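You operate a simulated robot arm through the tools that you are given. There is no shell and no other tool. Be economical: measure what you need, move in short steps, check, and stop when the job is done.

Carry out the task below with a simulated robot arm. There is one attempt and no reset: what you move stays moved.

TASK
Wind 60 m on the Lot 95 bobbin in the loader and put it back on its tray.
Fine: shuttle in for the run, out after Done; one run.

It is judged by the outcome, as a careful person would: the job done as asked, and still so three seconds after it is handed in. It fails if anything else is knocked over, pushed out of place, dropped, spilled or broken.

THE ROBOT
A 6-joint arm with a two-finger parallel gripper, fixed in place. Base frame: the origin is at the foot of the arm, x ahead of it, y to its left, z up. Lengths are in mm, angles in degrees, forces in N, time in s.
With the tool pointing down near the work surface it reaches from about 220 to 620 mm from the base axis. Its first joint turns from -66.0 to 66.0 degrees. Payload 2.7 kg.
Tool frame: the origin (TCP) lies between the finger pads and is the grasp point; the fingertips stand 23 mm ahead of it; z points along the fingers, y is the line along which they close. The gripper opens to 94 mm. The fingers are 38 mm wide and 10 mm thick; the gripper's body (54 by 96 mm) begins 39 mm behind the TCP.
Orientation is told as [roll, pitch, yaw] about the base's x, y, z axes, in that order, counted from this pose: with the fingers straight down and closing along the base's y, the tool's x points along the base's -x, its y along +y and its z along -z.

THE INTERFACE
- The arm moves only by the tool jog_arm. Its argument "targets" is a list of rows, each an object of numbers (a shift or turn left out is 0, a gripper value left out holds the last): "x", "y", "z": the shift along the tool's x, y, z in mm; "wx", "wy", "wz": the turn, a rotation vector about the tool's x, y, z in degrees. In form: [{"x": .., "y": .., "z": .., "wx": .., "wy": .., "wz": ..}, ...]. A call has 1 to 8 rows; each row is the pose to reach, as a shift and turn from the pose commanded when the call began, along the tool's axes at that moment. "grip" is the gripper command, from -1 (shut) to 1 (fully open), values between in proportion, set as the call begins (left out, the last holds). A row lasts 0.2 s, in which the tool goes at most 50 mm and 8.6 degrees; a call with a longer step from one row to the next is refused whole, and so is a gripper value outside its range. A pose out of reach is approached as far as the arm can. The call stops where the force on the tool passes 40 N (or 10 N more than at its start, if that is more) or the arm is blocked; 0.2 s more then pass. The fingers move at their own pace (about 45 mm/s each) and stop on an object; they squeeze with about 26 N. The grip force told is the motor's: it shows also when the fingers shut on nothing. Time passes only in rows, and 0.2 s behind the last, so rows that repeat a pose let the fingers close. It gives the time, the measured TCP pose, the force on the tool (base axes), the opening and the grip force at its end, in the units of the frame above (readings bear some noise).
- Cameras (640 x 400 px; columns grow to the right, rows downward): "scene" is fixed at [73.4, -426.2, 1418.1]; the picture's right is [0.81, -0.59, 0.00], its down [-0.27, -0.37, -0.89] and it looks along [0.52, 0.72, -0.46] (base axes); focal length 359 px, centre (320, 200). "wrist" rides on the gripper at [-39, 0, -44] in the tool frame; the picture's right is [0.00, -1.00, 0.00], its down [0.97, 0.00, -0.24] and it looks along [0.24, 0.00, 0.97] (tool axes); focal length 218 px, centre (320, 200).
- snapshot(camera): a new picture of that camera. No time passes.
- probe_pixels(camera, pixels): for up to 12 pixels [column, row] of the newest picture of that camera ("zoom" is the newest enlarged one), the place [x, y, z] in the base frame of the surface seen there, good to about 3 mm. No time passes.
- close_up(camera, box): a new picture of the part [left, top, right, bottom] of that camera's present view, enlarged. No time passes.
- hand_in(): hands the job in; it is judged then, once.

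Work in short steps. Measure before you move; look again where a grasp or a placing could have gone wrong, and mend it. You have 80 turns and 46 pictures in all, the two below and enlarged ones among them. Open the gripper and draw the arm clear of the work before you hand the job in, unless the task says otherwise; then end with one line.

The tools are called after ">>>" by a JSON object that holds its "op" and its "data". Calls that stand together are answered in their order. jog_arm: Moves the arm, as the interface text tells. Its arguments: {"type":"object","properties":{"targets":{"type":"array","items":{"type":"object","properties":{"x":{"type":"number"},"y":{"type":"number"},"z":{"type":"number"},"wx":{"type":"number"},"wy":{"type":"number"},"wz":{"type":"number"}}}},"grip":{"type":"number"}},"required":["targets"]} The other tools are called the same way: snapshot (camera) takes a picture; probe_pixels (camera, pixels) gives the place of the surface under pixels of a picture; close_up (camera, box) takes an enlarged picture of a part of a camera's view; hand_in () hands the job in.

At the start:

```text
t: 0.0
ee_pos: [325.4, 106.1, 1212.1]
tool_rot: [0.2, -0.1, 0.1]
wrist_force: [0.0, -0.6, 0.8]
finger_gap: 94.1
gripper_force: 0.1
```

scene: 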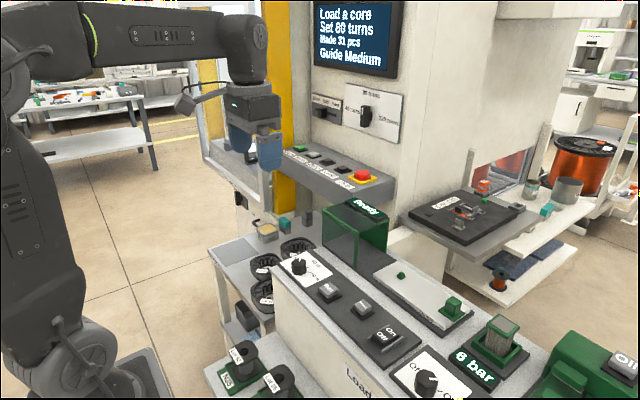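
wrist: 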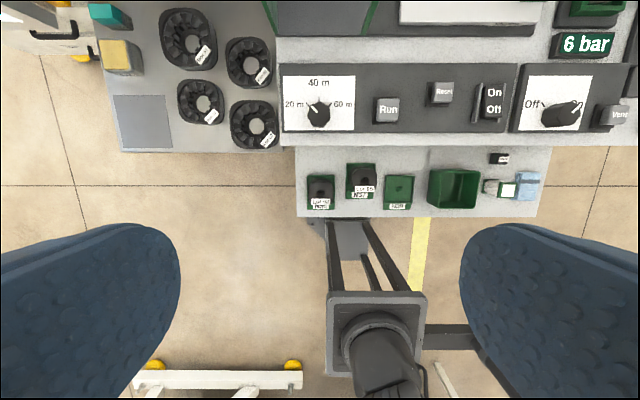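

I'll look closely at the panel and trays first.

>>> {"op": "close_up", "data": {"camera": "wrist", "box": [270, 50, 550, 225]}}

>>> {"op": "close_up", "data": {"camera": "scene", "box": [200, 190, 560, 400]}}

>>> {"op": "close_up", "data": {"camera": "wrist", "box": [400, 0, 640, 150]}}

```text
2.29 times, centred on (410, 138) of wrist
```

zoom: 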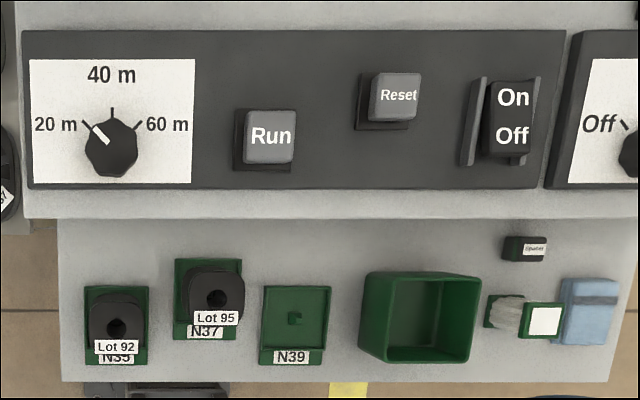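

```text
1.78 times, centred on (380, 295) of scene
```

zoom: 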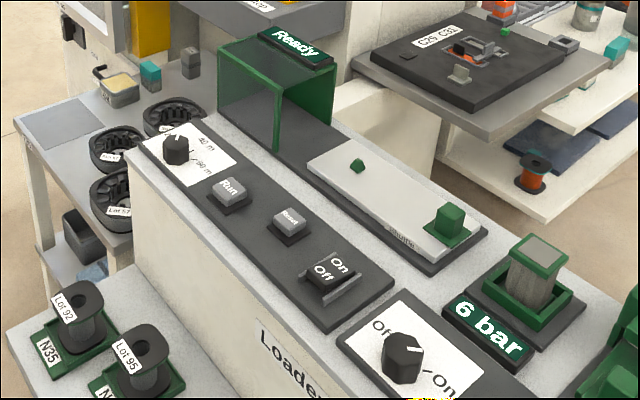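

```text
2.67 times, centred on (520, 75) of wrist
```

zoom: 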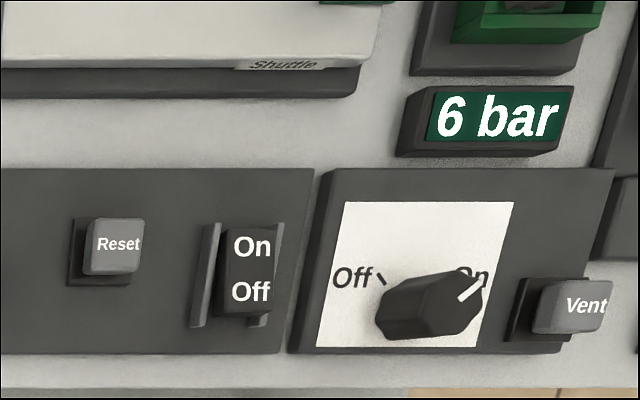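

>>> {"op": "close_up", "data": {"camera": "scene", "box": [270, 0, 430, 200]}}

>>> {"op": "close_up", "data": {"camera": "scene", "box": [440, 250, 640, 400]}}

>>> {"op": "probe_pixels", "data": {"camera": "scene", "pixels": [[401, 275], [453, 302], [441, 316], [355, 205], [382, 338], [300, 265], [329, 289], [362, 305], [504, 326], [420, 300], [385, 268], [465, 318]]}}

>>> {"op": "probe_pixels", "data": {"camera": "wrist", "pixels": [[319, 112], [387, 108], [441, 92], [493, 98], [321, 192], [366, 180], [360, 195], [398, 190], [560, 115], [330, 205], [300, 212], [420, 95]]}}

```text
2.00 times, centred on (350, 100) of scene
```

zoom: 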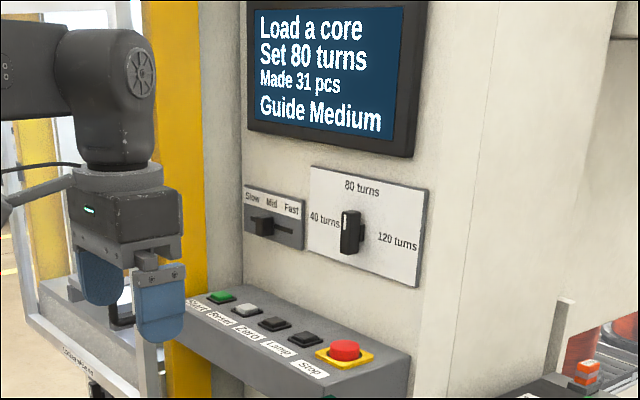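

```text
2.67 times, centred on (540, 325) of scene
```

zoom: 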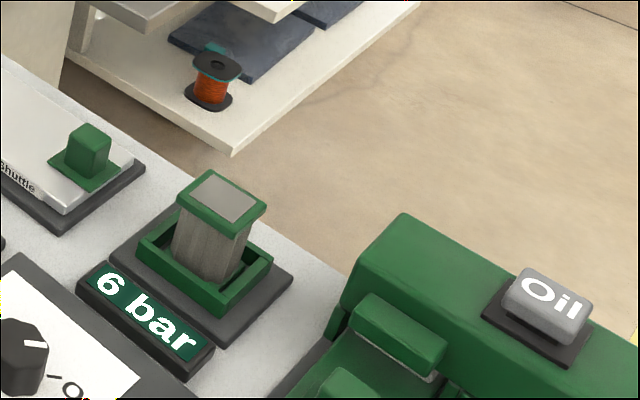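

```text
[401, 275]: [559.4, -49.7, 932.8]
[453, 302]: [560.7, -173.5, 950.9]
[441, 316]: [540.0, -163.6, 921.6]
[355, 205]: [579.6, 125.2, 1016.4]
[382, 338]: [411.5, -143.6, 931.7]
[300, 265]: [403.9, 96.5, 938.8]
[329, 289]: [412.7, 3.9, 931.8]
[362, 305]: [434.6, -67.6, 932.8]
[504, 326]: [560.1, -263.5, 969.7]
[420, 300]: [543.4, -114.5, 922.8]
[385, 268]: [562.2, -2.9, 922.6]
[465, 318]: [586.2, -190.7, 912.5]
```

```text
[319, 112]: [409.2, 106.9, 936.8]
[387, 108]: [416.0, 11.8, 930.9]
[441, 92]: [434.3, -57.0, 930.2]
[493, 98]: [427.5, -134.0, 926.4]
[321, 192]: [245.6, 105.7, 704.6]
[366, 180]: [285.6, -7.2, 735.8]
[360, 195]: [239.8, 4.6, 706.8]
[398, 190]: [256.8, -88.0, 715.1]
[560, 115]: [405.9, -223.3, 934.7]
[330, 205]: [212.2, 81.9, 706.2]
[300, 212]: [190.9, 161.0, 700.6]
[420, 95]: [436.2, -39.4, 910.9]
```

The shelf (z≈706) holds Lot 92 on N35 and Lot 95 on N37, and the loader dial points at 20 m. I'll move above the bobbin to inspect it and the front of the loader.

>>> {"op": "jog_arm", "data": {"targets": [{"x": 15, "y": -35, "z": 35}, {"x": 30, "y": -70, "z": 70}, {"x": 45, "y": -105, "z": 105}, {"x": 45, "y": -105, "z": 150}, {"x": 45, "y": -105, "z": 190}, {"x": 45, "y": -105, "z": 230}], "grip": 1}}

>>> {"op": "snapshot", "data": {"camera": "wrist"}}

```text
refused: row 1 steps farther than a row can; nothing moved
```

```text
38 pictures are left
```

wrist: 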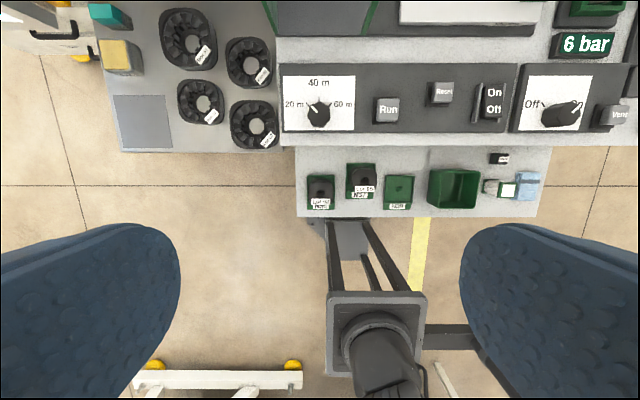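

The first step was too long (51.7 mm), so I'm retrying with shorter ones.

>>> {"op": "jog_arm", "data": {"targets": [{"x": 12, "y": -28, "z": 30}, {"x": 24, "y": -56, "z": 60}, {"x": 35, "y": -80, "z": 95}, {"x": 45, "y": -105, "z": 130}, {"x": 45, "y": -105, "z": 170}, {"x": 45, "y": -105, "z": 210}, {"x": 45, "y": -105, "z": 250}], "grip": 1}}

>>> {"op": "snapshot", "data": {"camera": "wrist"}}

```text
t: 1.6
ee_pos: [282.2, 1.1, 962.5]
tool_rot: [0.2, -0.1, 0.0]
wrist_force: [-0.3, -0.3, 0.4]
finger_gap: 94.0
gripper_force: 0.0
```

```text
37 pictures are left
```

wrist: 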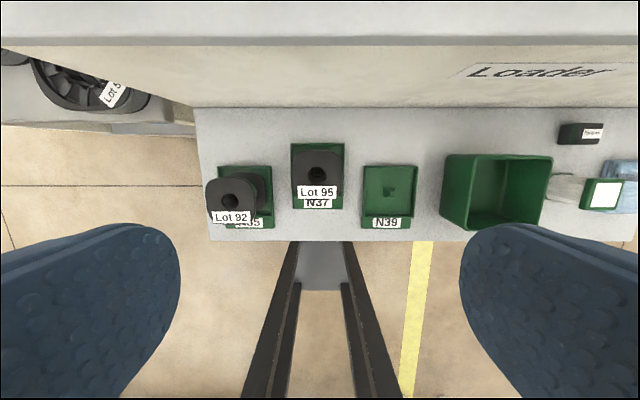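

>>> {"op": "close_up", "data": {"camera": "wrist", "box": [190, 100, 430, 250]}}

>>> {"op": "probe_pixels", "data": {"camera": "wrist", "pixels": [[318, 157], [298, 177], [338, 177], [318, 175], [318, 146], [295, 148], [388, 192], [390, 215], [320, 203], [320, 40], [320, 105], [240, 190]]}}

```text
2.67 times, centred on (310, 175) of wrist
```

zoom: 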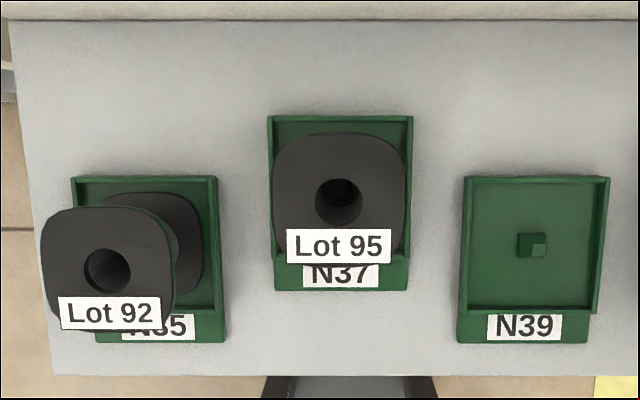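

```text
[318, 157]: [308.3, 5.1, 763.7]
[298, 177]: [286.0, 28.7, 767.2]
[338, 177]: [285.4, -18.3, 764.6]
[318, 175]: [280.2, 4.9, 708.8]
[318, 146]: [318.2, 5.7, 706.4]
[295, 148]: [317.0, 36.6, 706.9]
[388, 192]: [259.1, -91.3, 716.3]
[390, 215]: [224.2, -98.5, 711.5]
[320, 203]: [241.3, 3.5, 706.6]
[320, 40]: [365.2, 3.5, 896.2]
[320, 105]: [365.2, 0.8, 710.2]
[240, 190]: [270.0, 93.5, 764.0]
```

Lot 95's hole sits at about (289, 4), with the flange top at z≈764. Before picking it up I'll measure the shuttle, its peg, its handle and the guard.

>>> {"op": "close_up", "data": {"camera": "scene", "box": [310, 190, 510, 340]}}

>>> {"op": "probe_pixels", "data": {"camera": "zoom", "pixels": [[290, 215], [292, 228], [275, 222], [305, 222], [460, 283], [440, 300], [475, 305], [460, 312], [165, 235], [195, 60], [60, 75], [160, 130]]}}

```text
2.67 times, centred on (410, 265) of scene
```

zoom: 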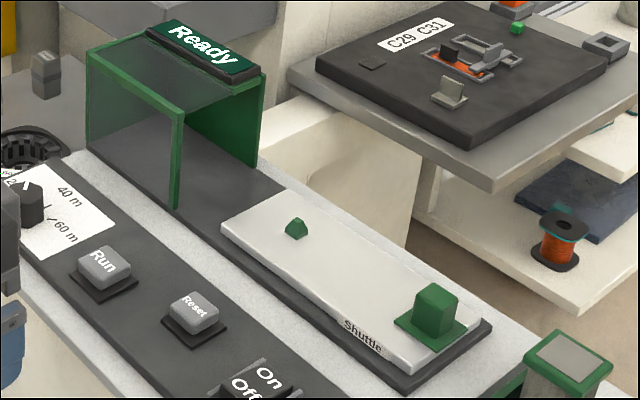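

```text
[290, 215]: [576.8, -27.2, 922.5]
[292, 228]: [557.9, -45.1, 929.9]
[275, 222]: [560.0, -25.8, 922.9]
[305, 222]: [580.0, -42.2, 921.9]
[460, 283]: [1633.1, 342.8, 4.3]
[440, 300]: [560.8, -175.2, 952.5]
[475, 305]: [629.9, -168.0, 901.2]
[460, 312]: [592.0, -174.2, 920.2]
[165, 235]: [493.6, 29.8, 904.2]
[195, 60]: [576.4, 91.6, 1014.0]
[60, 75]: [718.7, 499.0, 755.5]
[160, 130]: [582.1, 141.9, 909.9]
```

Pick: descend over Lot 95 with the fingers half open and the tips kept above the tray rim.

>>> {"op": "jog_arm", "data": {"targets": [{"x": -6.5, "y": 3.3, "z": 40}, {"x": -6.5, "y": 3.3, "z": 80}, {"x": -6.5, "y": 3.3, "z": 120}, {"x": -6.5, "y": 3.3, "z": 150}, {"x": -6.5, "y": 3.3, "z": 170}], "grip": 0.6}}

>>> {"op": "snapshot", "data": {"camera": "wrist"}}

>>> {"op": "close_up", "data": {"camera": "scene", "box": [180, 280, 340, 400]}}

```text
t: 2.8
ee_pos: [287.3, 4.2, 791.6]
tool_rot: [0.2, -0.1, 0.0]
wrist_force: [-0.4, 0.0, 0.1]
finger_gap: 75.3
gripper_force: 0.1
```

```text
34 pictures are left
```

wrist: 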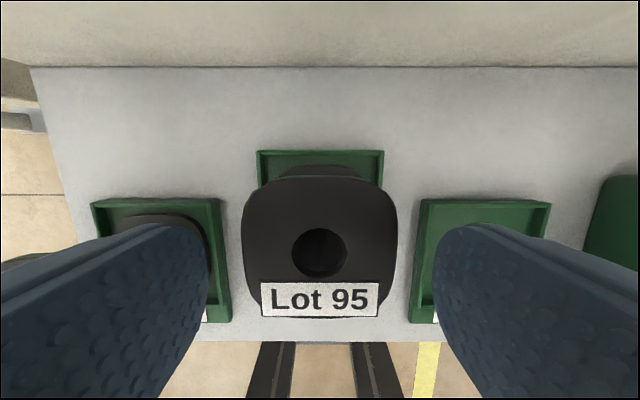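

```text
3.33 times, centred on (260, 340) of scene
```

zoom: 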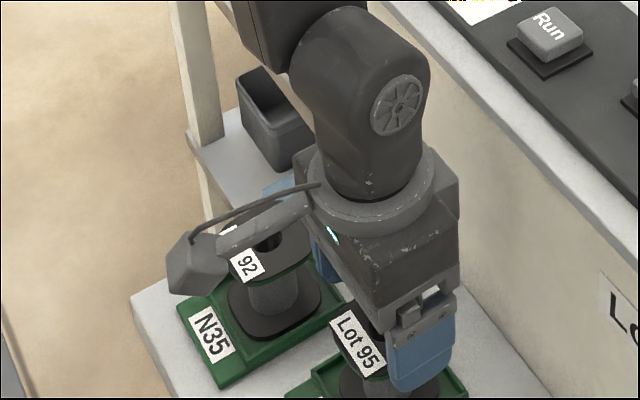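

The bobbin is centred (hole at pixel 320,252). I'll descend 45 mm and close.

>>> {"op": "jog_arm", "data": {"targets": [{"x": -1.5, "z": 22}, {"x": -1.5, "z": 45}, {"x": -1.5, "z": 45}]}}

>>> {"op": "jog_arm", "data": {"targets": [{}, {}, {}, {}], "grip": -1}}

>>> {"op": "jog_arm", "data": {"targets": [{"z": -15}, {"z": -30}, {"z": -60}]}}

>>> {"op": "snapshot", "data": {"camera": "wrist"}}

```text
t: 3.6
ee_pos: [289.9, 5.6, 747.3]
tool_rot: [0.1, -0.1, 0.0]
wrist_force: [-0.6, -0.5, -0.7]
finger_gap: 75.1
gripper_force: 0.0
```

```text
t: 4.6
ee_pos: [289.4, 5.4, 746.5]
tool_rot: [0.2, -0.2, 0.0]
wrist_force: [0.3, -0.3, 0.0]
finger_gap: 54.8
gripper_force: 25.9
```

```text
t: 5.4
ee_pos: [287.8, 4.1, 806.4]
tool_rot: [0.3, 0.0, 0.0]
wrist_force: [-0.6, -0.3, -0.2]
finger_gap: 54.3
gripper_force: 25.4
```

```text
32 pictures are left
```

wrist: 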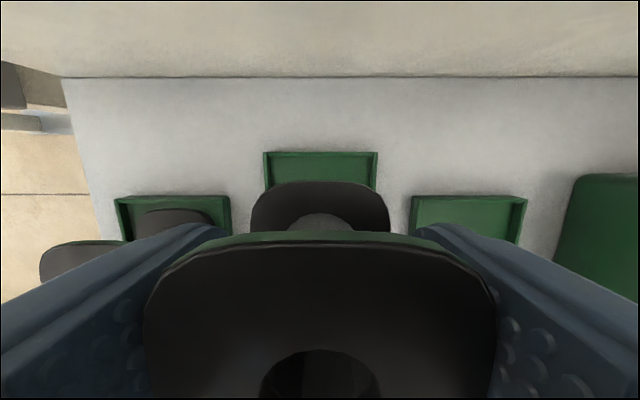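

The bobbin is held squarely with a 54 mm gap. I'll lift it well clear and move toward the shuttle.

>>> {"op": "jog_arm", "data": {"targets": [{"z": -45}, {"z": -90}, {"z": -135}, {"z": -180}, {"z": -225}, {"z": -262}]}}

>>> {"op": "jog_arm", "data": {"targets": [{"x": -40, "y": -11}, {"x": -80, "y": -22}, {"x": -120, "y": -33}, {"x": -160, "y": -44}, {"x": -200, "y": -52}, {"x": -200, "y": -52}]}}

>>> {"op": "snapshot", "data": {"camera": "wrist"}}

>>> {"op": "snapshot", "data": {"camera": "scene"}}

```text
t: 6.8
ee_pos: [285.4, 7.7, 1071.5]
tool_rot: [0.2, 0.0, -0.1]
wrist_force: [0.5, 0.6, -0.1]
finger_gap: 54.6
gripper_force: 25.9
```

```text
t: 8.2
ee_pos: [489.4, -49.2, 1067.7]
tool_rot: [0.1, -0.1, 0.0]
wrist_force: [0.6, -0.7, -0.4]
finger_gap: 54.5
gripper_force: 26.0
```

```text
31 pictures are left
```

wrist: 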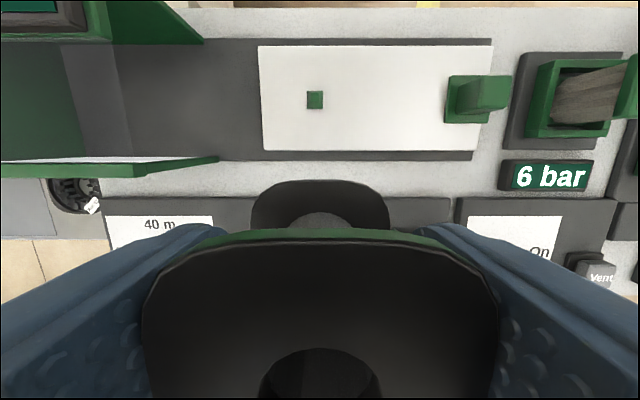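

```text
30 pictures are left
```

scene: 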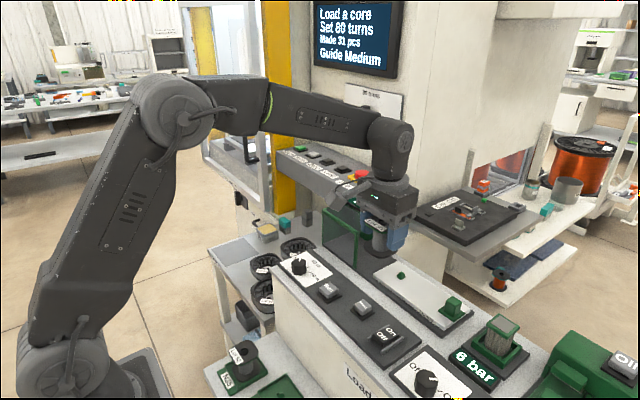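

>>> {"op": "probe_pixels", "data": {"camera": "wrist", "pixels": [[315, 100], [308, 92], [322, 107], [262, 100], [490, 100], [500, 90], [470, 95], [215, 158], [195, 40], [100, 168], [380, 150], [380, 50]]}}

```text
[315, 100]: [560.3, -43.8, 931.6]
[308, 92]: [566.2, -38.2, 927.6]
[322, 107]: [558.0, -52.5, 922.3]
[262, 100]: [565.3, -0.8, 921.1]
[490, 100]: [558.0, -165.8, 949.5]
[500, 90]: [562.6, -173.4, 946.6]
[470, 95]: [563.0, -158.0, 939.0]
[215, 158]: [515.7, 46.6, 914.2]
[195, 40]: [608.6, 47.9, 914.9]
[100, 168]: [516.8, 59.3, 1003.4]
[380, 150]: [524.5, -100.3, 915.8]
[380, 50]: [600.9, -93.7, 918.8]
```

The peg is at about (562, -45) with its top at z≈932, and the guard entrance is at y≈47. I'll move over the peg and come down to just above it.

>>> {"op": "jog_arm", "data": {"targets": [{"x": -36, "y": 2}, {"x": -72.5, "y": 4.3}, {"x": -72.5, "y": 4.3, "z": 40}, {"x": -72.5, "y": 4.3, "z": 70}, {"x": -72.5, "y": 4.3, "z": 86}, {"x": -72.5, "y": 4.3, "z": 86}]}}

>>> {"op": "close_up", "data": {"camera": "scene", "box": [340, 200, 480, 305]}}

>>> {"op": "snapshot", "data": {"camera": "wrist"}}

```text
t: 9.6
ee_pos: [561.5, -43.6, 983.8]
tool_rot: [0.2, -0.1, 0.0]
wrist_force: [0.2, 0.2, -0.5]
finger_gap: 54.8
gripper_force: 26.0
```

```text
3.81 times, centred on (410, 252) of scene
```

zoom: 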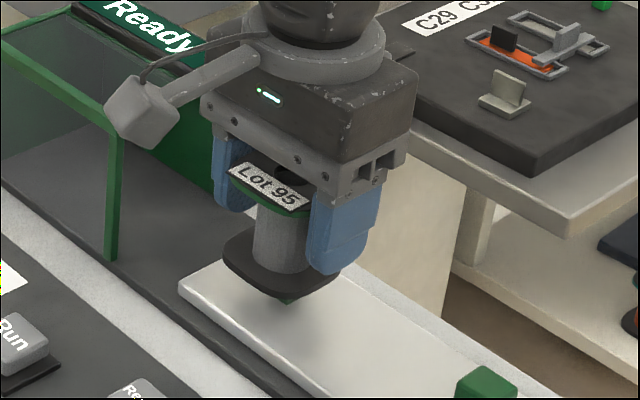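

```text
28 pictures are left
```

wrist: 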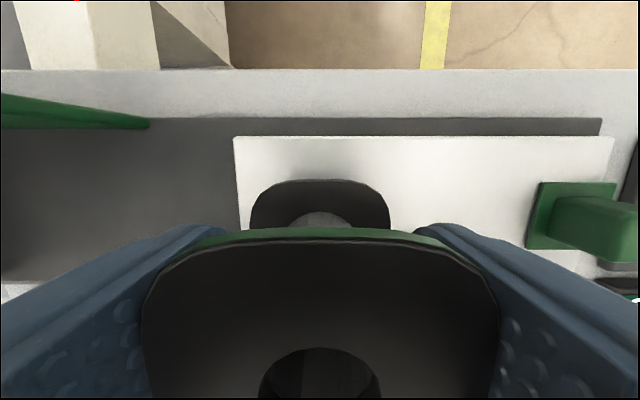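

The bobbin is right above the peg. I'll lower it slowly and watch the force.

>>> {"op": "jog_arm", "data": {"targets": [{"x": -0.7, "y": -1, "z": 8}, {"x": -0.7, "y": -1, "z": 14}, {"x": -0.7, "y": -1, "z": 19}, {"x": -0.7, "y": -1, "z": 22}, {"x": -0.7, "y": -1, "z": 24}]}}

>>> {"op": "close_up", "data": {"camera": "scene", "box": [340, 200, 480, 305]}}

```text
t: 10.8
ee_pos: [564.4, -43.6, 959.8]
tool_rot: [0.2, -0.3, 0.0]
wrist_force: [10.3, -0.9, 3.9]
finger_gap: 54.7
gripper_force: 25.8
```

```text
3.81 times, centred on (410, 252) of scene
```

zoom: 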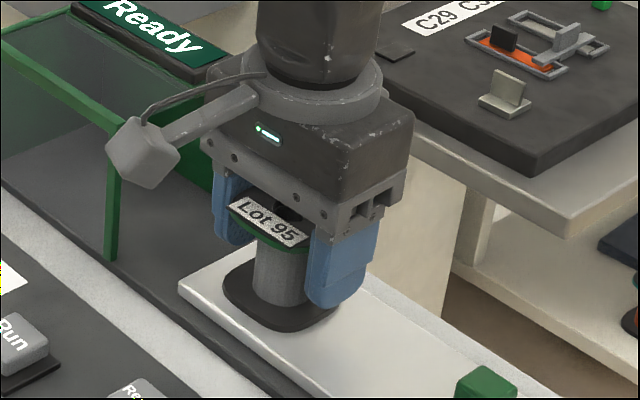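

It is on the peg with a small sideways load toward +x. I'll ease that off, settle 2 mm more, and then release.

>>> {"op": "jog_arm", "data": {"targets": [{"x": -2}, {"x": -2, "z": 1.5}, {"x": -2, "z": 2}]}}

```text
t: 11.6
ee_pos: [563.9, -43.5, 960.2]
tool_rot: [0.0, -0.1, 0.0]
wrist_force: [-7.0, -1.6, 22.2]
finger_gap: 55.0
gripper_force: 26.2
```

It's seated, with 22 N pushing up. I'll release and rise straight up.

>>> {"op": "jog_arm", "data": {"targets": [{"z": -1}, {"z": -1}, {"z": -1}], "grip": 0.6}}

>>> {"op": "jog_arm", "data": {"targets": [{"z": -20}, {"z": -60}, {"z": -100}, {"z": -140}]}}

>>> {"op": "snapshot", "data": {"camera": "wrist"}}

>>> {"op": "close_up", "data": {"camera": "scene", "box": [340, 200, 480, 305]}}

```text
t: 12.4
ee_pos: [564.0, -42.8, 957.6]
tool_rot: [0.2, 0.1, 0.0]
wrist_force: [0.2, 0.4, 0.8]
finger_gap: 75.4
gripper_force: 0.1
```

```text
t: 13.4
ee_pos: [565.0, -46.9, 1098.9]
tool_rot: [0.3, 0.0, 0.1]
wrist_force: [-0.1, 0.8, 0.0]
finger_gap: 75.1
gripper_force: 0.2
```

```text
26 pictures are left
```

wrist: 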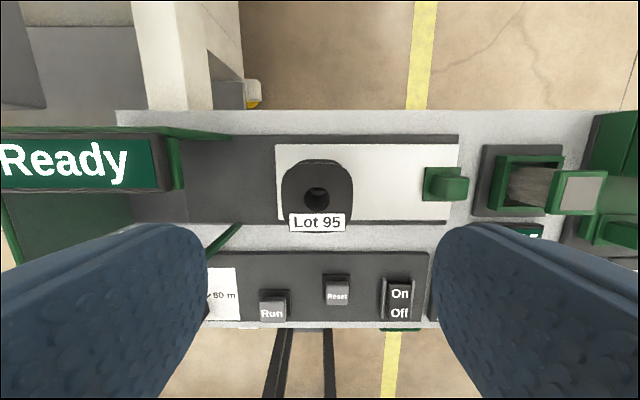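

```text
3.81 times, centred on (410, 252) of scene
```

zoom: 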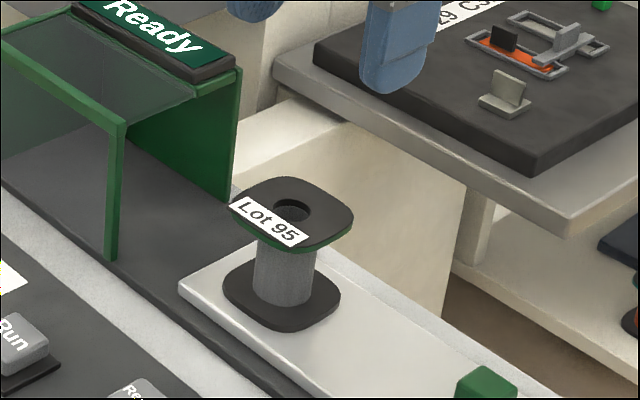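

The bobbin is seated upright. Next is the dial, so I move above it while turning the tool to -45° to match the pointer at 20 m.

>>> {"op": "jog_arm", "data": {"targets": [{"x": 26, "y": 25.5, "wz": -7.5}, {"x": 52, "y": 51, "wz": -15}, {"x": 78, "y": 77, "wz": -22.5}, {"x": 104, "y": 102, "wz": -30}, {"x": 130, "y": 128, "wz": -37.5}, {"x": 156, "y": 153, "wz": -45}, {"x": 156, "y": 153, "z": 40, "wz": -45}, {"x": 156, "y": 153, "z": 60, "wz": -45}]}}

>>> {"op": "snapshot", "data": {"camera": "wrist"}}

```text
t: 15.2
ee_pos: [408.0, 110.2, 1039.6]
tool_rot: [0.1, -0.2, 45.0]
wrist_force: [0.0, 0.2, 0.1]
finger_gap: 75.1
gripper_force: 0.1
```

```text
24 pictures are left
```

wrist: 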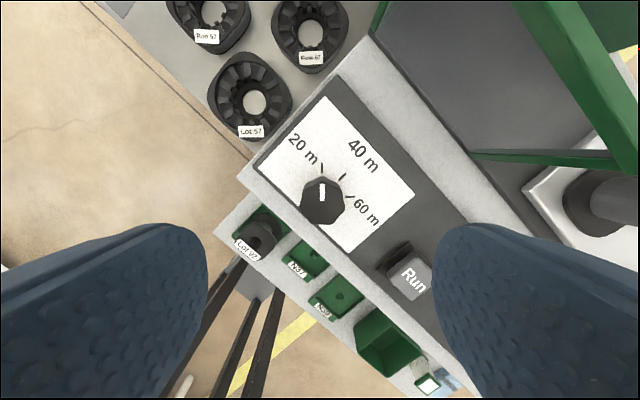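

>>> {"op": "close_up", "data": {"camera": "wrist", "box": [272, 150, 372, 250]}}

>>> {"op": "probe_pixels", "data": {"camera": "zoom", "pixels": [[320, 220], [320, 180], [290, 240], [350, 240], [320, 260], [320, 300], [280, 220], [365, 220], [240, 200], [420, 250]]}}

```text
4.00 times, centred on (322, 200) of wrist
```

zoom: 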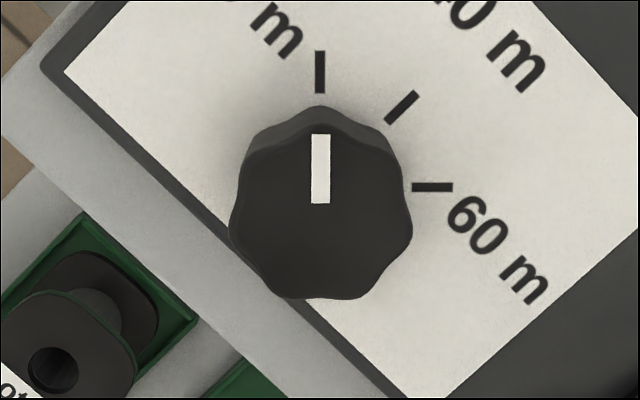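

```text
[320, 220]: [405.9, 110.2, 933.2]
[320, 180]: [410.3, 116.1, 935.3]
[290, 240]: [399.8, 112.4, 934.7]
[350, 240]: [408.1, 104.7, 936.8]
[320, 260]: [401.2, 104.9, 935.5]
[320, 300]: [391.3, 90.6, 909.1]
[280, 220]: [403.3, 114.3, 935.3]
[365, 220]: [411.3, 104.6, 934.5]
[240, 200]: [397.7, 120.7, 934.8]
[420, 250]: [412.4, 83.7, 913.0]
```

The knob centre is within 2 mm of the tool axis, and its top is at z≈935. I'll descend and close on it.

>>> {"op": "jog_arm", "data": {"targets": [{"y": -1.4, "z": 40}, {"y": -1.4, "z": 80}, {"y": -1.4, "z": 100}, {"y": -1.4, "z": 100}], "grip": 0.3}}

>>> {"op": "jog_arm", "data": {"targets": [{}, {}, {}, {}], "grip": -1}}

```text
t: 16.2
ee_pos: [409.1, 106.3, 937.7]
tool_rot: [0.1, -0.2, 44.9]
wrist_force: [0.2, 0.3, 0.1]
finger_gap: 61.2
gripper_force: 0.0
```

```text
t: 17.2
ee_pos: [408.7, 108.8, 939.3]
tool_rot: [0.2, -0.1, 45.0]
wrist_force: [-22.2, 25.2, 5.5]
finger_gap: 31.6
gripper_force: 45.3
```

The knob is gripped but off-centre along the closing axis. I'll shift +y to relieve that, then turn +90° to 60 m.

>>> {"op": "jog_arm", "data": {"targets": [{"y": 1.5}, {"y": 2.5}]}}

```text
t: 17.8
ee_pos: [408.0, 108.7, 938.3]
tool_rot: [0.0, -0.1, 44.9]
wrist_force: [-11.2, 4.5, 3.1]
finger_gap: 31.7
gripper_force: 45.2
```

>>> {"op": "jog_arm", "data": {"targets": [{"y": 0.8, "wz": 7.5}, {"y": 0.8, "wz": 15}, {"y": 0.8, "wz": 22.5}, {"y": 0.8, "wz": 30}, {"y": 0.8, "wz": 37.5}, {"y": 0.8, "wz": 45}]}}

>>> {"op": "jog_arm", "data": {"targets": [{"wz": 7.5}, {"wz": 15}, {"wz": 22.5}, {"wz": 30}, {"wz": 37.5}, {"wz": 45}, {"wz": 47}, {"wz": 45}]}}

```text
t: 19.2
ee_pos: [408.1, 108.1, 938.7]
tool_rot: [0.1, -0.1, -0.2]
wrist_force: [13.5, -29.4, -13.2]
finger_gap: 31.7
gripper_force: 45.3
```

```text
t: 21.0
ee_pos: [407.4, 107.4, 938.9]
tool_rot: [0.0, 0.1, -45.2]
wrist_force: [3.9, -30.1, -3.8]
finger_gap: 31.6
gripper_force: 45.2
```

Turned 90°. I'll release, rise and check the pointer.

>>> {"op": "jog_arm", "data": {"targets": [{}, {}, {"z": -5}, {"z": -45}, {"z": -90}], "grip": 0.3}}

>>> {"op": "snapshot", "data": {"camera": "wrist"}}

```text
t: 22.2
ee_pos: [407.4, 109.5, 1028.2]
tool_rot: [0.2, 0.1, -45.1]
wrist_force: [0.1, 0.1, -0.9]
finger_gap: 61.1
gripper_force: 0.1
```

```text
22 pictures are left
```

wrist: 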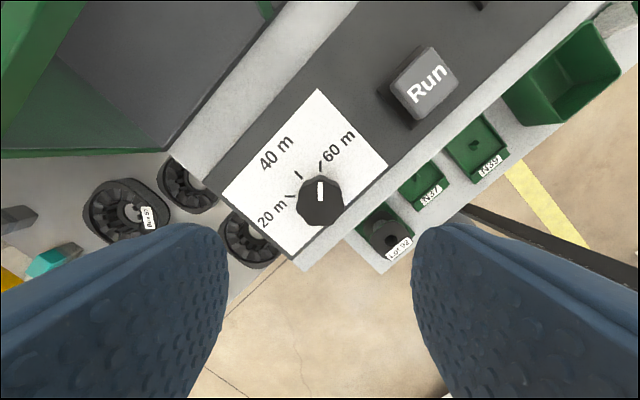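

The dial is at 60 m. I'll turn the tool back to straight and rise, then go over the shuttle handle.

>>> {"op": "jog_arm", "data": {"targets": [{"z": -8, "wz": -7.5}, {"z": -16, "wz": -15}, {"z": -24, "wz": -22.5}, {"z": -32, "wz": -30}, {"z": -40, "wz": -37.5}, {"z": -50, "wz": -45}]}}

>>> {"op": "jog_arm", "data": {"targets": [{"x": -20, "y": -40}, {"x": -40, "y": -80}, {"x": -60, "y": -120}, {"x": -80, "y": -160}, {"x": -100, "y": -200}, {"x": -120, "y": -240}, {"x": -140, "y": -280}, {"x": -152, "y": -282, "z": 30}]}}

>>> {"op": "snapshot", "data": {"camera": "wrist"}}

```text
t: 23.6
ee_pos: [406.9, 111.3, 1078.8]
tool_rot: [0.3, -0.2, 0.2]
wrist_force: [0.5, -0.1, 0.6]
finger_gap: 61.3
gripper_force: 0.0
```

```text
t: 25.4
ee_pos: [557.0, -171.8, 1049.6]
tool_rot: [0.2, -0.1, 0.0]
wrist_force: [-0.2, -0.3, 0.6]
finger_gap: 61.3
gripper_force: 0.1
```

```text
21 pictures are left
```

wrist: 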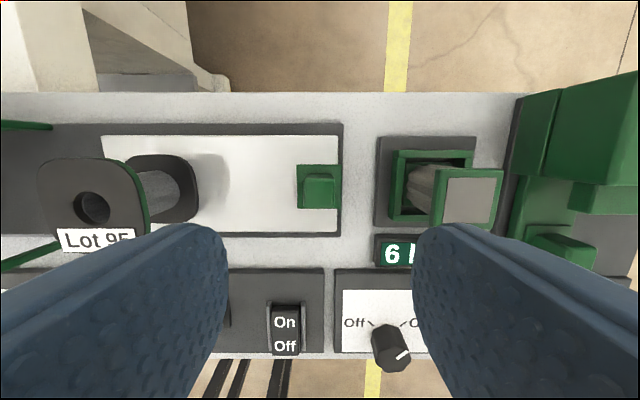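

The handle centre is at about (564, -172), and the brush top to its right starts at y≈-238, clear of the gripper body. I'll narrow the fingers and descend onto the handle.

>>> {"op": "jog_arm", "data": {"targets": [{"x": -5, "y": 0}, {"x": -5, "z": 40}, {"x": -5, "z": 80}, {"x": -5, "z": 106}, {"x": -5, "z": 106}], "grip": -0.04}}

>>> {"op": "jog_arm", "data": {"targets": [{}, {}, {}], "grip": -1}}

>>> {"op": "close_up", "data": {"camera": "scene", "box": [320, 180, 540, 345]}}

```text
t: 26.6
ee_pos: [562.7, -172.8, 941.5]
tool_rot: [0.2, -0.1, 0.0]
wrist_force: [-2.3, -0.1, 1.9]
finger_gap: 45.2
gripper_force: 0.4
```

```text
t: 27.4
ee_pos: [564.8, -169.7, 942.8]
tool_rot: [0.3, -0.1, 0.1]
wrist_force: [-0.8, 20.7, 6.1]
finger_gap: 22.0
gripper_force: 44.9
```

```text
2.42 times, centred on (430, 262) of scene
```

zoom: 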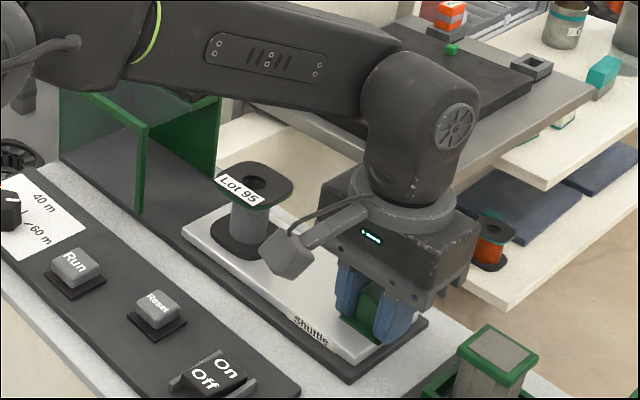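

The handle is gripped (gap 22 mm). I'll slide the shuttle toward the guard along +y.

>>> {"op": "jog_arm", "data": {"targets": [{"y": 8}, {"y": 18}, {"y": 28}, {"y": 38}, {"y": 48}, {"y": 58}, {"y": 68}]}}

```text
t: 29.0
ee_pos: [563.2, -104.2, 941.3]
tool_rot: [0.3, 0.0, 0.1]
wrist_force: [1.4, -1.0, -2.2]
finger_gap: 22.0
gripper_force: 45.2
```

>>> {"op": "jog_arm", "data": {"targets": [{"y": 10}, {"y": 20}, {"y": 30}, {"y": 40}, {"y": 48}]}}

>>> {"op": "close_up", "data": {"camera": "scene", "box": [300, 170, 520, 335]}}

```text
t: 30.2
ee_pos: [563.8, -55.3, 941.6]
tool_rot: [0.1, -0.1, 0.0]
wrist_force: [10.3, -0.3, -9.8]
finger_gap: 21.7
gripper_force: 45.3
```

```text
2.42 times, centred on (410, 252) of scene
```

zoom: 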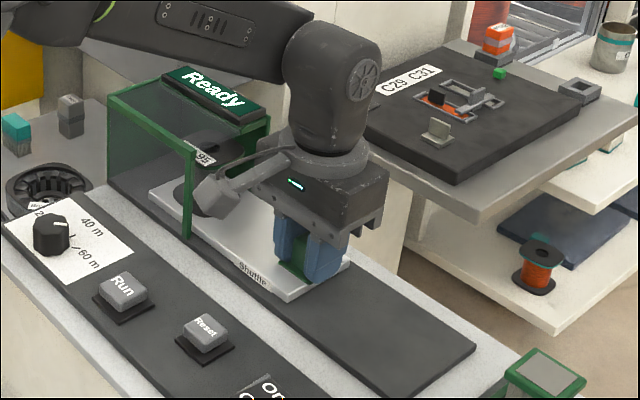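

The bobbin is entering the guard. I'll continue slowly to the end stop.

>>> {"op": "jog_arm", "data": {"targets": [{"x": 1, "y": 6}, {"x": 1, "y": 12}, {"x": 1, "y": 18}, {"x": 1, "y": 24}, {"x": 1, "y": 30}, {"x": 1, "y": 35}]}}

>>> {"op": "close_up", "data": {"camera": "scene", "box": [300, 170, 520, 335]}}

```text
t: 31.6
ee_pos: [563.5, -20.0, 942.1]
tool_rot: [0.2, -0.3, 0.0]
wrist_force: [12.9, -2.3, -13.7]
finger_gap: 22.0
gripper_force: 45.0
```

```text
2.42 times, centred on (410, 252) of scene
```

zoom: 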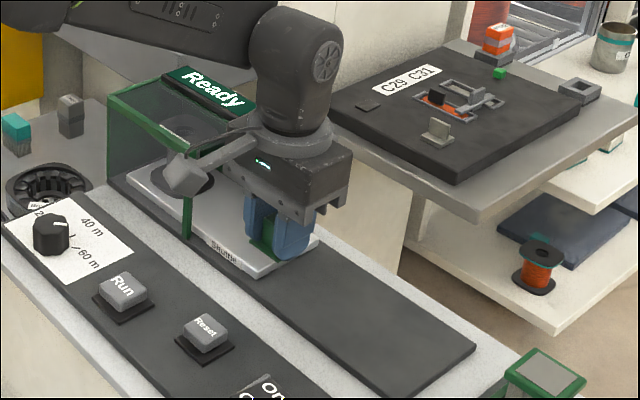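

>>> {"op": "jog_arm", "data": {"targets": [{"x": 1, "y": 4}, {"x": 1, "y": 8}, {"x": 1, "y": 12}]}}

```text
t: 32.1
ee_pos: [564.3, -20.9, 942.7]
tool_rot: [-0.1, -0.4, -0.1]
wrist_force: [7.6, -4.4, -6.6]
finger_gap: 22.0
gripper_force: 45.2
stopped in row 2: the force on the tool passed its limit (the readings are from after the stop); the commanded pose is now the measured one
```

The end stop is reached after about 150 mm of travel. I'll release and rise.

>>> {"op": "jog_arm", "data": {"targets": [{}, {}, {}], "grip": -0.1}}

>>> {"op": "jog_arm", "data": {"targets": [{"z": -15}, {"z": -50}, {"z": -95}, {"z": -130}]}}

>>> {"op": "snapshot", "data": {"camera": "wrist"}}

```text
t: 32.9
ee_pos: [561.8, -19.2, 943.8]
tool_rot: [0.0, -0.1, -0.1]
wrist_force: [0.9, 0.4, 0.1]
finger_gap: 42.4
gripper_force: 0.1
```

```text
t: 33.9
ee_pos: [562.4, -20.1, 1074.6]
tool_rot: [-0.1, -0.2, 0.0]
wrist_force: [0.1, -0.3, -0.3]
finger_gap: 42.5
gripper_force: 0.1
```

```text
17 pictures are left
```

wrist: 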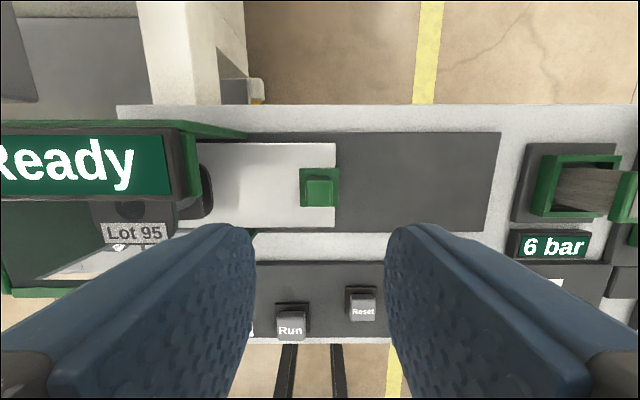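

The bobbin is inside and the display shows Ready. I'll close the fingers and move above Run at about (415, 11).

>>> {"op": "jog_arm", "data": {"targets": [{"x": 40, "y": 8}, {"x": 80, "y": 16}, {"x": 115, "y": 24}, {"x": 147, "y": 31}, {"x": 147, "y": 31, "z": 40}, {"x": 147, "y": 31, "z": 70}, {"x": 147, "y": 31, "z": 95}, {"x": 147, "y": 31, "z": 95}], "grip": -1}}

>>> {"op": "snapshot", "data": {"camera": "wrist"}}

```text
t: 35.7
ee_pos: [417.1, 13.6, 976.8]
tool_rot: [-0.2, -0.2, -0.1]
wrist_force: [-0.1, 0.3, 0.0]
finger_gap: 0.1
gripper_force: 25.6
```

```text
16 pictures are left
```

wrist: 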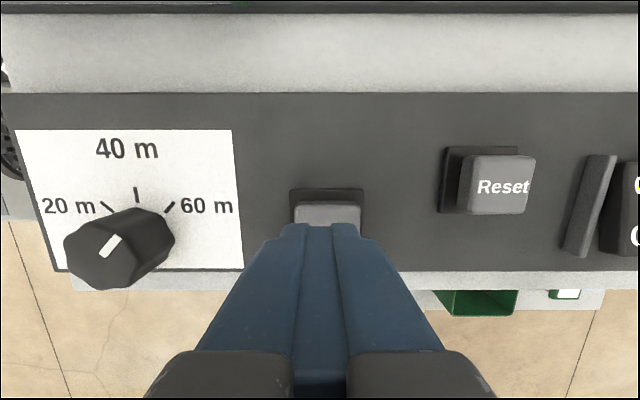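

The fingers are lined up over Run, which shows at pixel (328,213). I'll press once, slowly, and come straight back up.

>>> {"op": "jog_arm", "data": {"targets": [{"z": 14}, {"z": 20}, {"z": 24}, {"z": 27}, {"z": 29}]}}

>>> {"op": "close_up", "data": {"camera": "scene", "box": [280, 170, 460, 305]}}

```text
t: 36.9
ee_pos: [414.9, 12.0, 947.8]
tool_rot: [-0.1, -0.2, -0.1]
wrist_force: [-0.4, 0.8, 2.5]
finger_gap: 0.0
gripper_force: 26.1
```

```text
2.96 times, centred on (370, 238) of scene
```

zoom: 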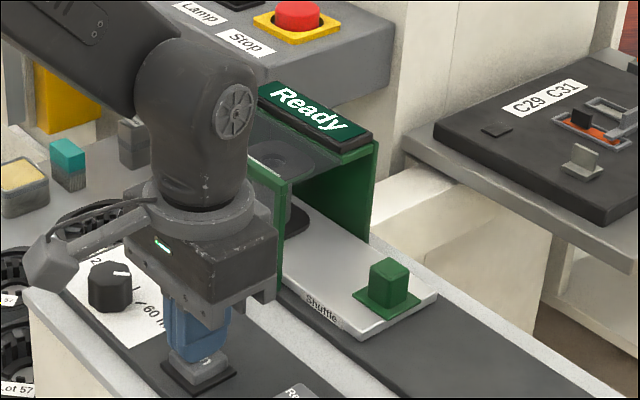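

Contact is light (2.5 N) and the display still says Ready, so I'll press a little deeper.

>>> {"op": "jog_arm", "data": {"targets": [{"z": 1.5}, {"z": 3}, {"z": 4}]}}

>>> {"op": "close_up", "data": {"camera": "scene", "box": [280, 170, 460, 305]}}

```text
t: 37.7
ee_pos: [415.3, 11.8, 945.4]
tool_rot: [-0.1, -0.3, -0.1]
wrist_force: [-1.9, 0.4, 10.0]
finger_gap: 0.2
gripper_force: 25.9
```

```text
2.96 times, centred on (370, 238) of scene
```

zoom: 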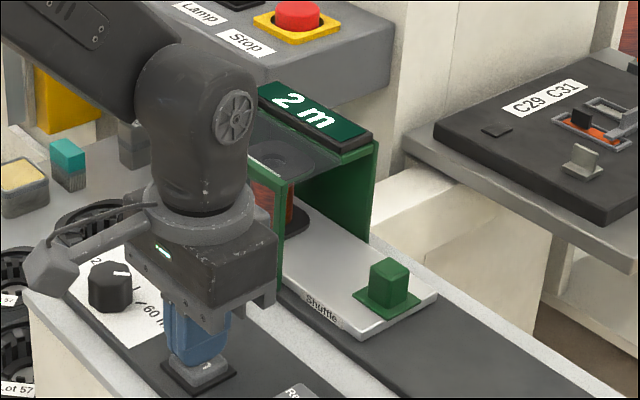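

The run has started, with the display showing 2 m. I'll rise off the button and wait above the handle without touching anything.

>>> {"op": "jog_arm", "data": {"targets": [{"z": -10}, {"z": -45}, {"z": -90}, {"z": -115}, {"z": -130}]}}

>>> {"op": "jog_arm", "data": {"targets": [{"x": -40, "y": -8}, {"x": -80, "y": -16}, {"x": -115, "y": -24}, {"x": -148, "y": -32}, {"x": -148, "y": -32}, {"x": -148, "y": -32}, {"x": -148, "y": -32}, {"x": -148, "y": -32}], "grip": -0.04}}

>>> {"op": "jog_arm", "data": {"targets": [{}, {}, {}, {}, {}, {}, {}, {}]}}

>>> {"op": "snapshot", "data": {"camera": "wrist"}}

```text
t: 38.9
ee_pos: [414.1, 13.0, 1074.1]
tool_rot: [-0.1, -0.2, -0.1]
wrist_force: [-0.3, 0.1, -0.1]
finger_gap: 0.1
gripper_force: 26.0
```

```text
t: 40.7
ee_pos: [563.4, -17.7, 1074.5]
tool_rot: [-0.1, -0.1, -0.2]
wrist_force: [-0.5, 0.6, 0.3]
finger_gap: 45.0
gripper_force: 0.0
```

```text
t: 42.5
ee_pos: [563.3, -17.6, 1075.2]
tool_rot: [-0.1, -0.3, -0.1]
wrist_force: [-0.2, 0.1, -0.4]
finger_gap: 45.0
gripper_force: 0.0
```

```text
13 pictures are left
```

wrist: 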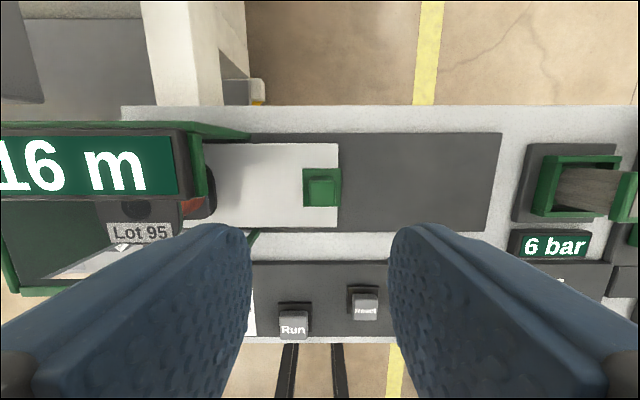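

It shows 16 m after about 5 s, so I need roughly 14 s more. Waiting.

>>> {"op": "jog_arm", "data": {"targets": [{}, {}, {}, {}, {}, {}, {}, {}]}}

>>> {"op": "jog_arm", "data": {"targets": [{}, {}, {}, {}, {}, {}, {}, {}]}}

>>> {"op": "jog_arm", "data": {"targets": [{}, {}, {}, {}, {}, {}, {}, {}]}}

>>> {"op": "jog_arm", "data": {"targets": [{}, {}, {}, {}, {}, {}, {}, {}]}}

>>> {"op": "jog_arm", "data": {"targets": [{}, {}, {}, {}, {}, {}, {}, {}]}}

>>> {"op": "jog_arm", "data": {"targets": [{}, {}, {}, {}, {}, {}, {}, {}]}}

>>> {"op": "jog_arm", "data": {"targets": [{}, {}, {}, {}, {}, {}, {}, {}]}}

>>> {"op": "jog_arm", "data": {"targets": [{}, {}, {}, {}, {}, {}, {}, {}]}}

>>> {"op": "jog_arm", "data": {"targets": [{}, {}, {}, {}, {}, {}, {}, {}]}}

>>> {"op": "snapshot", "data": {"camera": "wrist"}}

```text
t: 44.3
ee_pos: [563.5, -17.8, 1075.7]
tool_rot: [-0.1, -0.2, 0.0]
wrist_force: [0.7, -0.2, -0.2]
finger_gap: 45.2
gripper_force: 0.2
```

```text
t: 46.1
ee_pos: [562.7, -18.0, 1075.7]
tool_rot: [-0.1, -0.2, -0.1]
wrist_force: [0.2, 0.4, -0.5]
finger_gap: 45.0
gripper_force: 0.1
```

```text
t: 47.9
ee_pos: [563.2, -18.4, 1075.4]
tool_rot: [-0.2, -0.1, -0.2]
wrist_force: [0.6, -0.4, 0.5]
finger_gap: 45.1
gripper_force: 0.1
```

```text
t: 49.7
ee_pos: [563.4, -17.5, 1076.5]
tool_rot: [-0.1, -0.2, -0.2]
wrist_force: [0.4, -0.4, 0.0]
finger_gap: 45.1
gripper_force: 0.0
```

```text
t: 51.5
ee_pos: [563.5, -17.5, 1075.5]
tool_rot: [-0.1, -0.2, -0.1]
wrist_force: [-0.3, 0.9, 1.1]
finger_gap: 45.2
gripper_force: 0.0
```

```text
t: 53.3
ee_pos: [563.3, -16.9, 1075.6]
tool_rot: [-0.1, -0.3, -0.1]
wrist_force: [0.0, 0.2, 0.5]
finger_gap: 44.9
gripper_force: 0.0
```

```text
t: 55.1
ee_pos: [563.4, -18.2, 1075.6]
tool_rot: [-0.1, -0.2, -0.1]
wrist_force: [0.6, -1.2, 0.3]
finger_gap: 45.2
gripper_force: 0.1
```

```text
t: 56.9
ee_pos: [562.5, -17.7, 1075.6]
tool_rot: [-0.2, -0.2, 0.0]
wrist_force: [0.1, 0.5, -0.2]
finger_gap: 44.9
gripper_force: 0.1
```

```text
t: 58.7
ee_pos: [562.8, -18.5, 1076.5]
tool_rot: [-0.2, -0.3, -0.1]
wrist_force: [-0.6, 0.0, 0.1]
finger_gap: 45.1
gripper_force: 0.0
```

```text
12 pictures are left
```

wrist: 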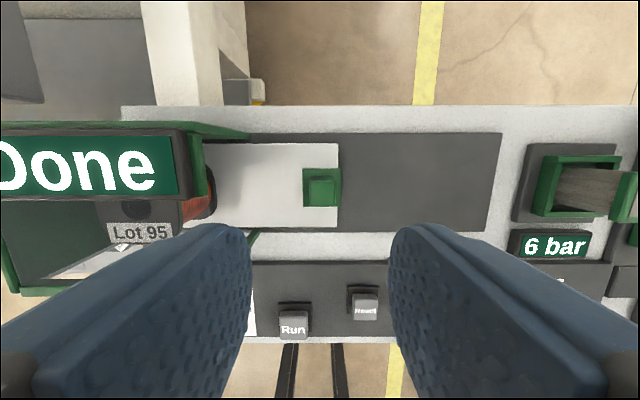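

The display shows Done. I'll descend, grip the handle and draw the shuttle back out.

>>> {"op": "jog_arm", "data": {"targets": [{"y": -1.5, "z": 40}, {"y": -1.5, "z": 80}, {"y": -1.5, "z": 115}, {"y": -1.5, "z": 132}, {"y": -1.5, "z": 132}]}}

>>> {"op": "jog_arm", "data": {"targets": [{}, {}, {}], "grip": -1}}

>>> {"op": "jog_arm", "data": {"targets": [{"y": -8}, {"y": -18}, {"y": -28}, {"y": -38}, {"y": -48}, {"y": -58}, {"y": -68}, {"y": -78}]}}

>>> {"op": "jog_arm", "data": {"targets": [{"y": -10}, {"y": -20}, {"y": -30}, {"y": -40}, {"y": -50}, {"y": -58}, {"y": -65}, {"y": -71}]}}

```text
t: 59.9
ee_pos: [563.9, -20.4, 942.4]
tool_rot: [-0.1, -0.4, 0.0]
wrist_force: [-0.2, 0.0, -0.4]
finger_gap: 45.1
gripper_force: 0.0
```

```text
t: 60.7
ee_pos: [564.0, -19.6, 942.3]
tool_rot: [0.0, -0.2, 0.0]
wrist_force: [-0.1, 0.5, -1.2]
finger_gap: 21.9
gripper_force: 44.8
```

```text
t: 62.5
ee_pos: [563.3, -99.3, 943.5]
tool_rot: [-0.1, -0.2, -0.1]
wrist_force: [3.8, -0.2, -9.4]
finger_gap: 21.8
gripper_force: 45.5
```

```text
t: 64.3
ee_pos: [562.2, -170.0, 942.4]
tool_rot: [0.1, -0.2, -0.1]
wrist_force: [-20.0, 8.2, 2.4]
finger_gap: 21.9
gripper_force: 45.3
```

The shuttle is back at its original position (y≈-170). I'll release, rise and check.

>>> {"op": "jog_arm", "data": {"targets": [{}, {}, {}, {"z": -15}, {"z": -55}, {"z": -100}, {"z": -130}], "grip": -0.1}}

>>> {"op": "jog_arm", "data": {"targets": [{"y": 40}, {"y": 80}, {"y": 120}, {"y": 125}, {"y": 125}], "grip": 0.6}}

>>> {"op": "snapshot", "data": {"camera": "wrist"}}

```text
t: 65.9
ee_pos: [563.5, -170.5, 1075.9]
tool_rot: [0.0, -0.2, -0.1]
wrist_force: [-0.5, -0.6, 0.1]
finger_gap: 42.4
gripper_force: 0.1
```

```text
t: 67.1
ee_pos: [562.8, -45.2, 1072.0]
tool_rot: [-0.1, -0.2, -0.1]
wrist_force: [-0.1, 0.8, -0.3]
finger_gap: 75.3
gripper_force: 0.0
```

```text
11 pictures are left
```

wrist: 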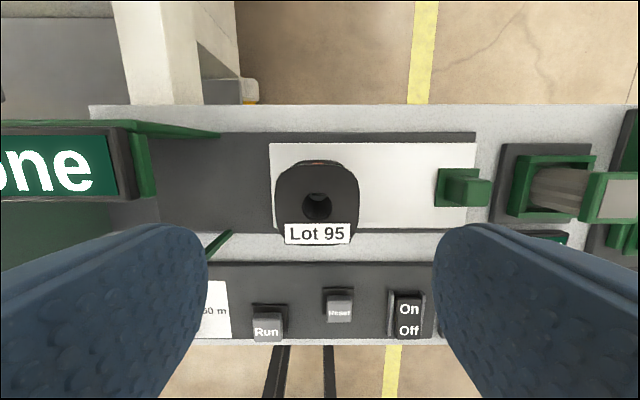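

The bobbin is out on its peg, hole at about (563, -43). I'll descend to the same grasp height and close.

>>> {"op": "jog_arm", "data": {"targets": [{"y": 1.5, "z": 40}, {"y": 1.5, "z": 75}, {"y": 1.5, "z": 100}, {"y": 1.5, "z": 114}, {"y": 1.5, "z": 114}]}}

>>> {"op": "jog_arm", "data": {"targets": [{}, {}, {}, {}], "grip": -1}}

```text
t: 68.3
ee_pos: [564.8, -43.5, 956.7]
tool_rot: [-0.1, -0.3, -0.1]
wrist_force: [-0.5, 0.0, 0.9]
finger_gap: 75.5
gripper_force: 0.1
```

```text
t: 69.3
ee_pos: [564.6, -44.0, 958.5]
tool_rot: [0.0, -0.2, -0.1]
wrist_force: [0.3, 0.3, -0.4]
finger_gap: 55.4
gripper_force: 25.5
```

>>> {"op": "jog_arm", "data": {"targets": [{"z": -12}, {"z": -30}, {"z": -60}, {"z": -95}, {"z": -115}]}}

>>> {"op": "jog_arm", "data": {"targets": [{"x": 40, "y": 7}, {"x": 80, "y": 15}, {"x": 120, "y": 22}, {"x": 160, "y": 30}, {"x": 200, "y": 37}, {"x": 240, "y": 44}, {"x": 275, "y": 49}, {"x": 275, "y": 49}]}}

>>> {"op": "snapshot", "data": {"camera": "wrist"}}

```text
t: 70.5
ee_pos: [562.0, -45.4, 1074.4]
tool_rot: [0.0, -0.3, -0.1]
wrist_force: [-0.2, -0.3, -2.9]
finger_gap: 55.3
gripper_force: 25.6
```

```text
t: 72.3
ee_pos: [290.1, 6.8, 1072.2]
tool_rot: [-0.1, -0.2, 0.0]
wrist_force: [0.0, 0.3, -3.2]
finger_gap: 55.3
gripper_force: 25.9
```

```text
10 pictures are left
```

wrist: 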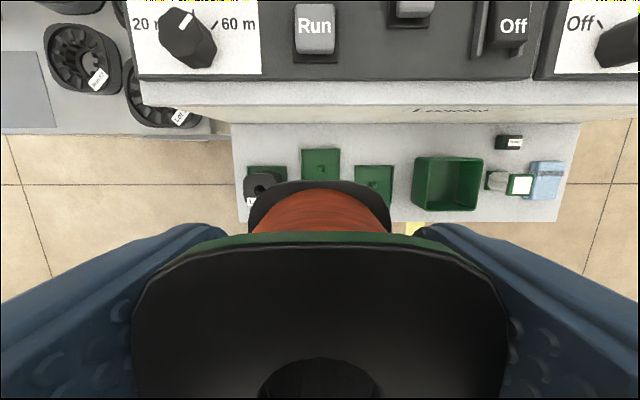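

The bobbin is wound with copper. I'll check the N37 tray's peg position.

>>> {"op": "close_up", "data": {"camera": "wrist", "box": [280, 130, 400, 205]}}

>>> {"op": "probe_pixels", "data": {"camera": "wrist", "pixels": [[321, 166], [304, 160], [338, 160], [321, 152]]}}

```text
5.33 times, centred on (340, 168) of wrist
```

zoom: 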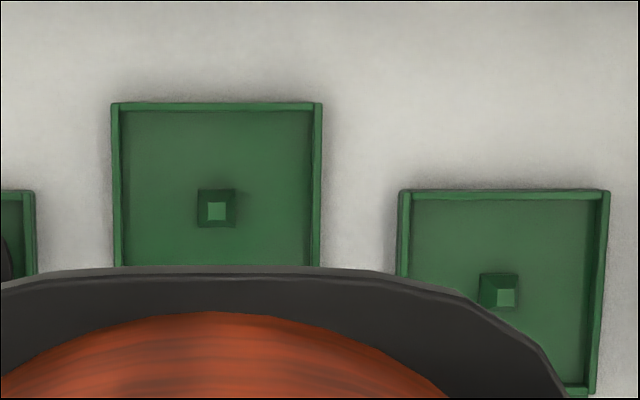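

```text
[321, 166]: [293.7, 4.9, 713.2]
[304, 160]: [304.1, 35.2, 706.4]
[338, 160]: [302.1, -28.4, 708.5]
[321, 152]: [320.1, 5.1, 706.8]
```

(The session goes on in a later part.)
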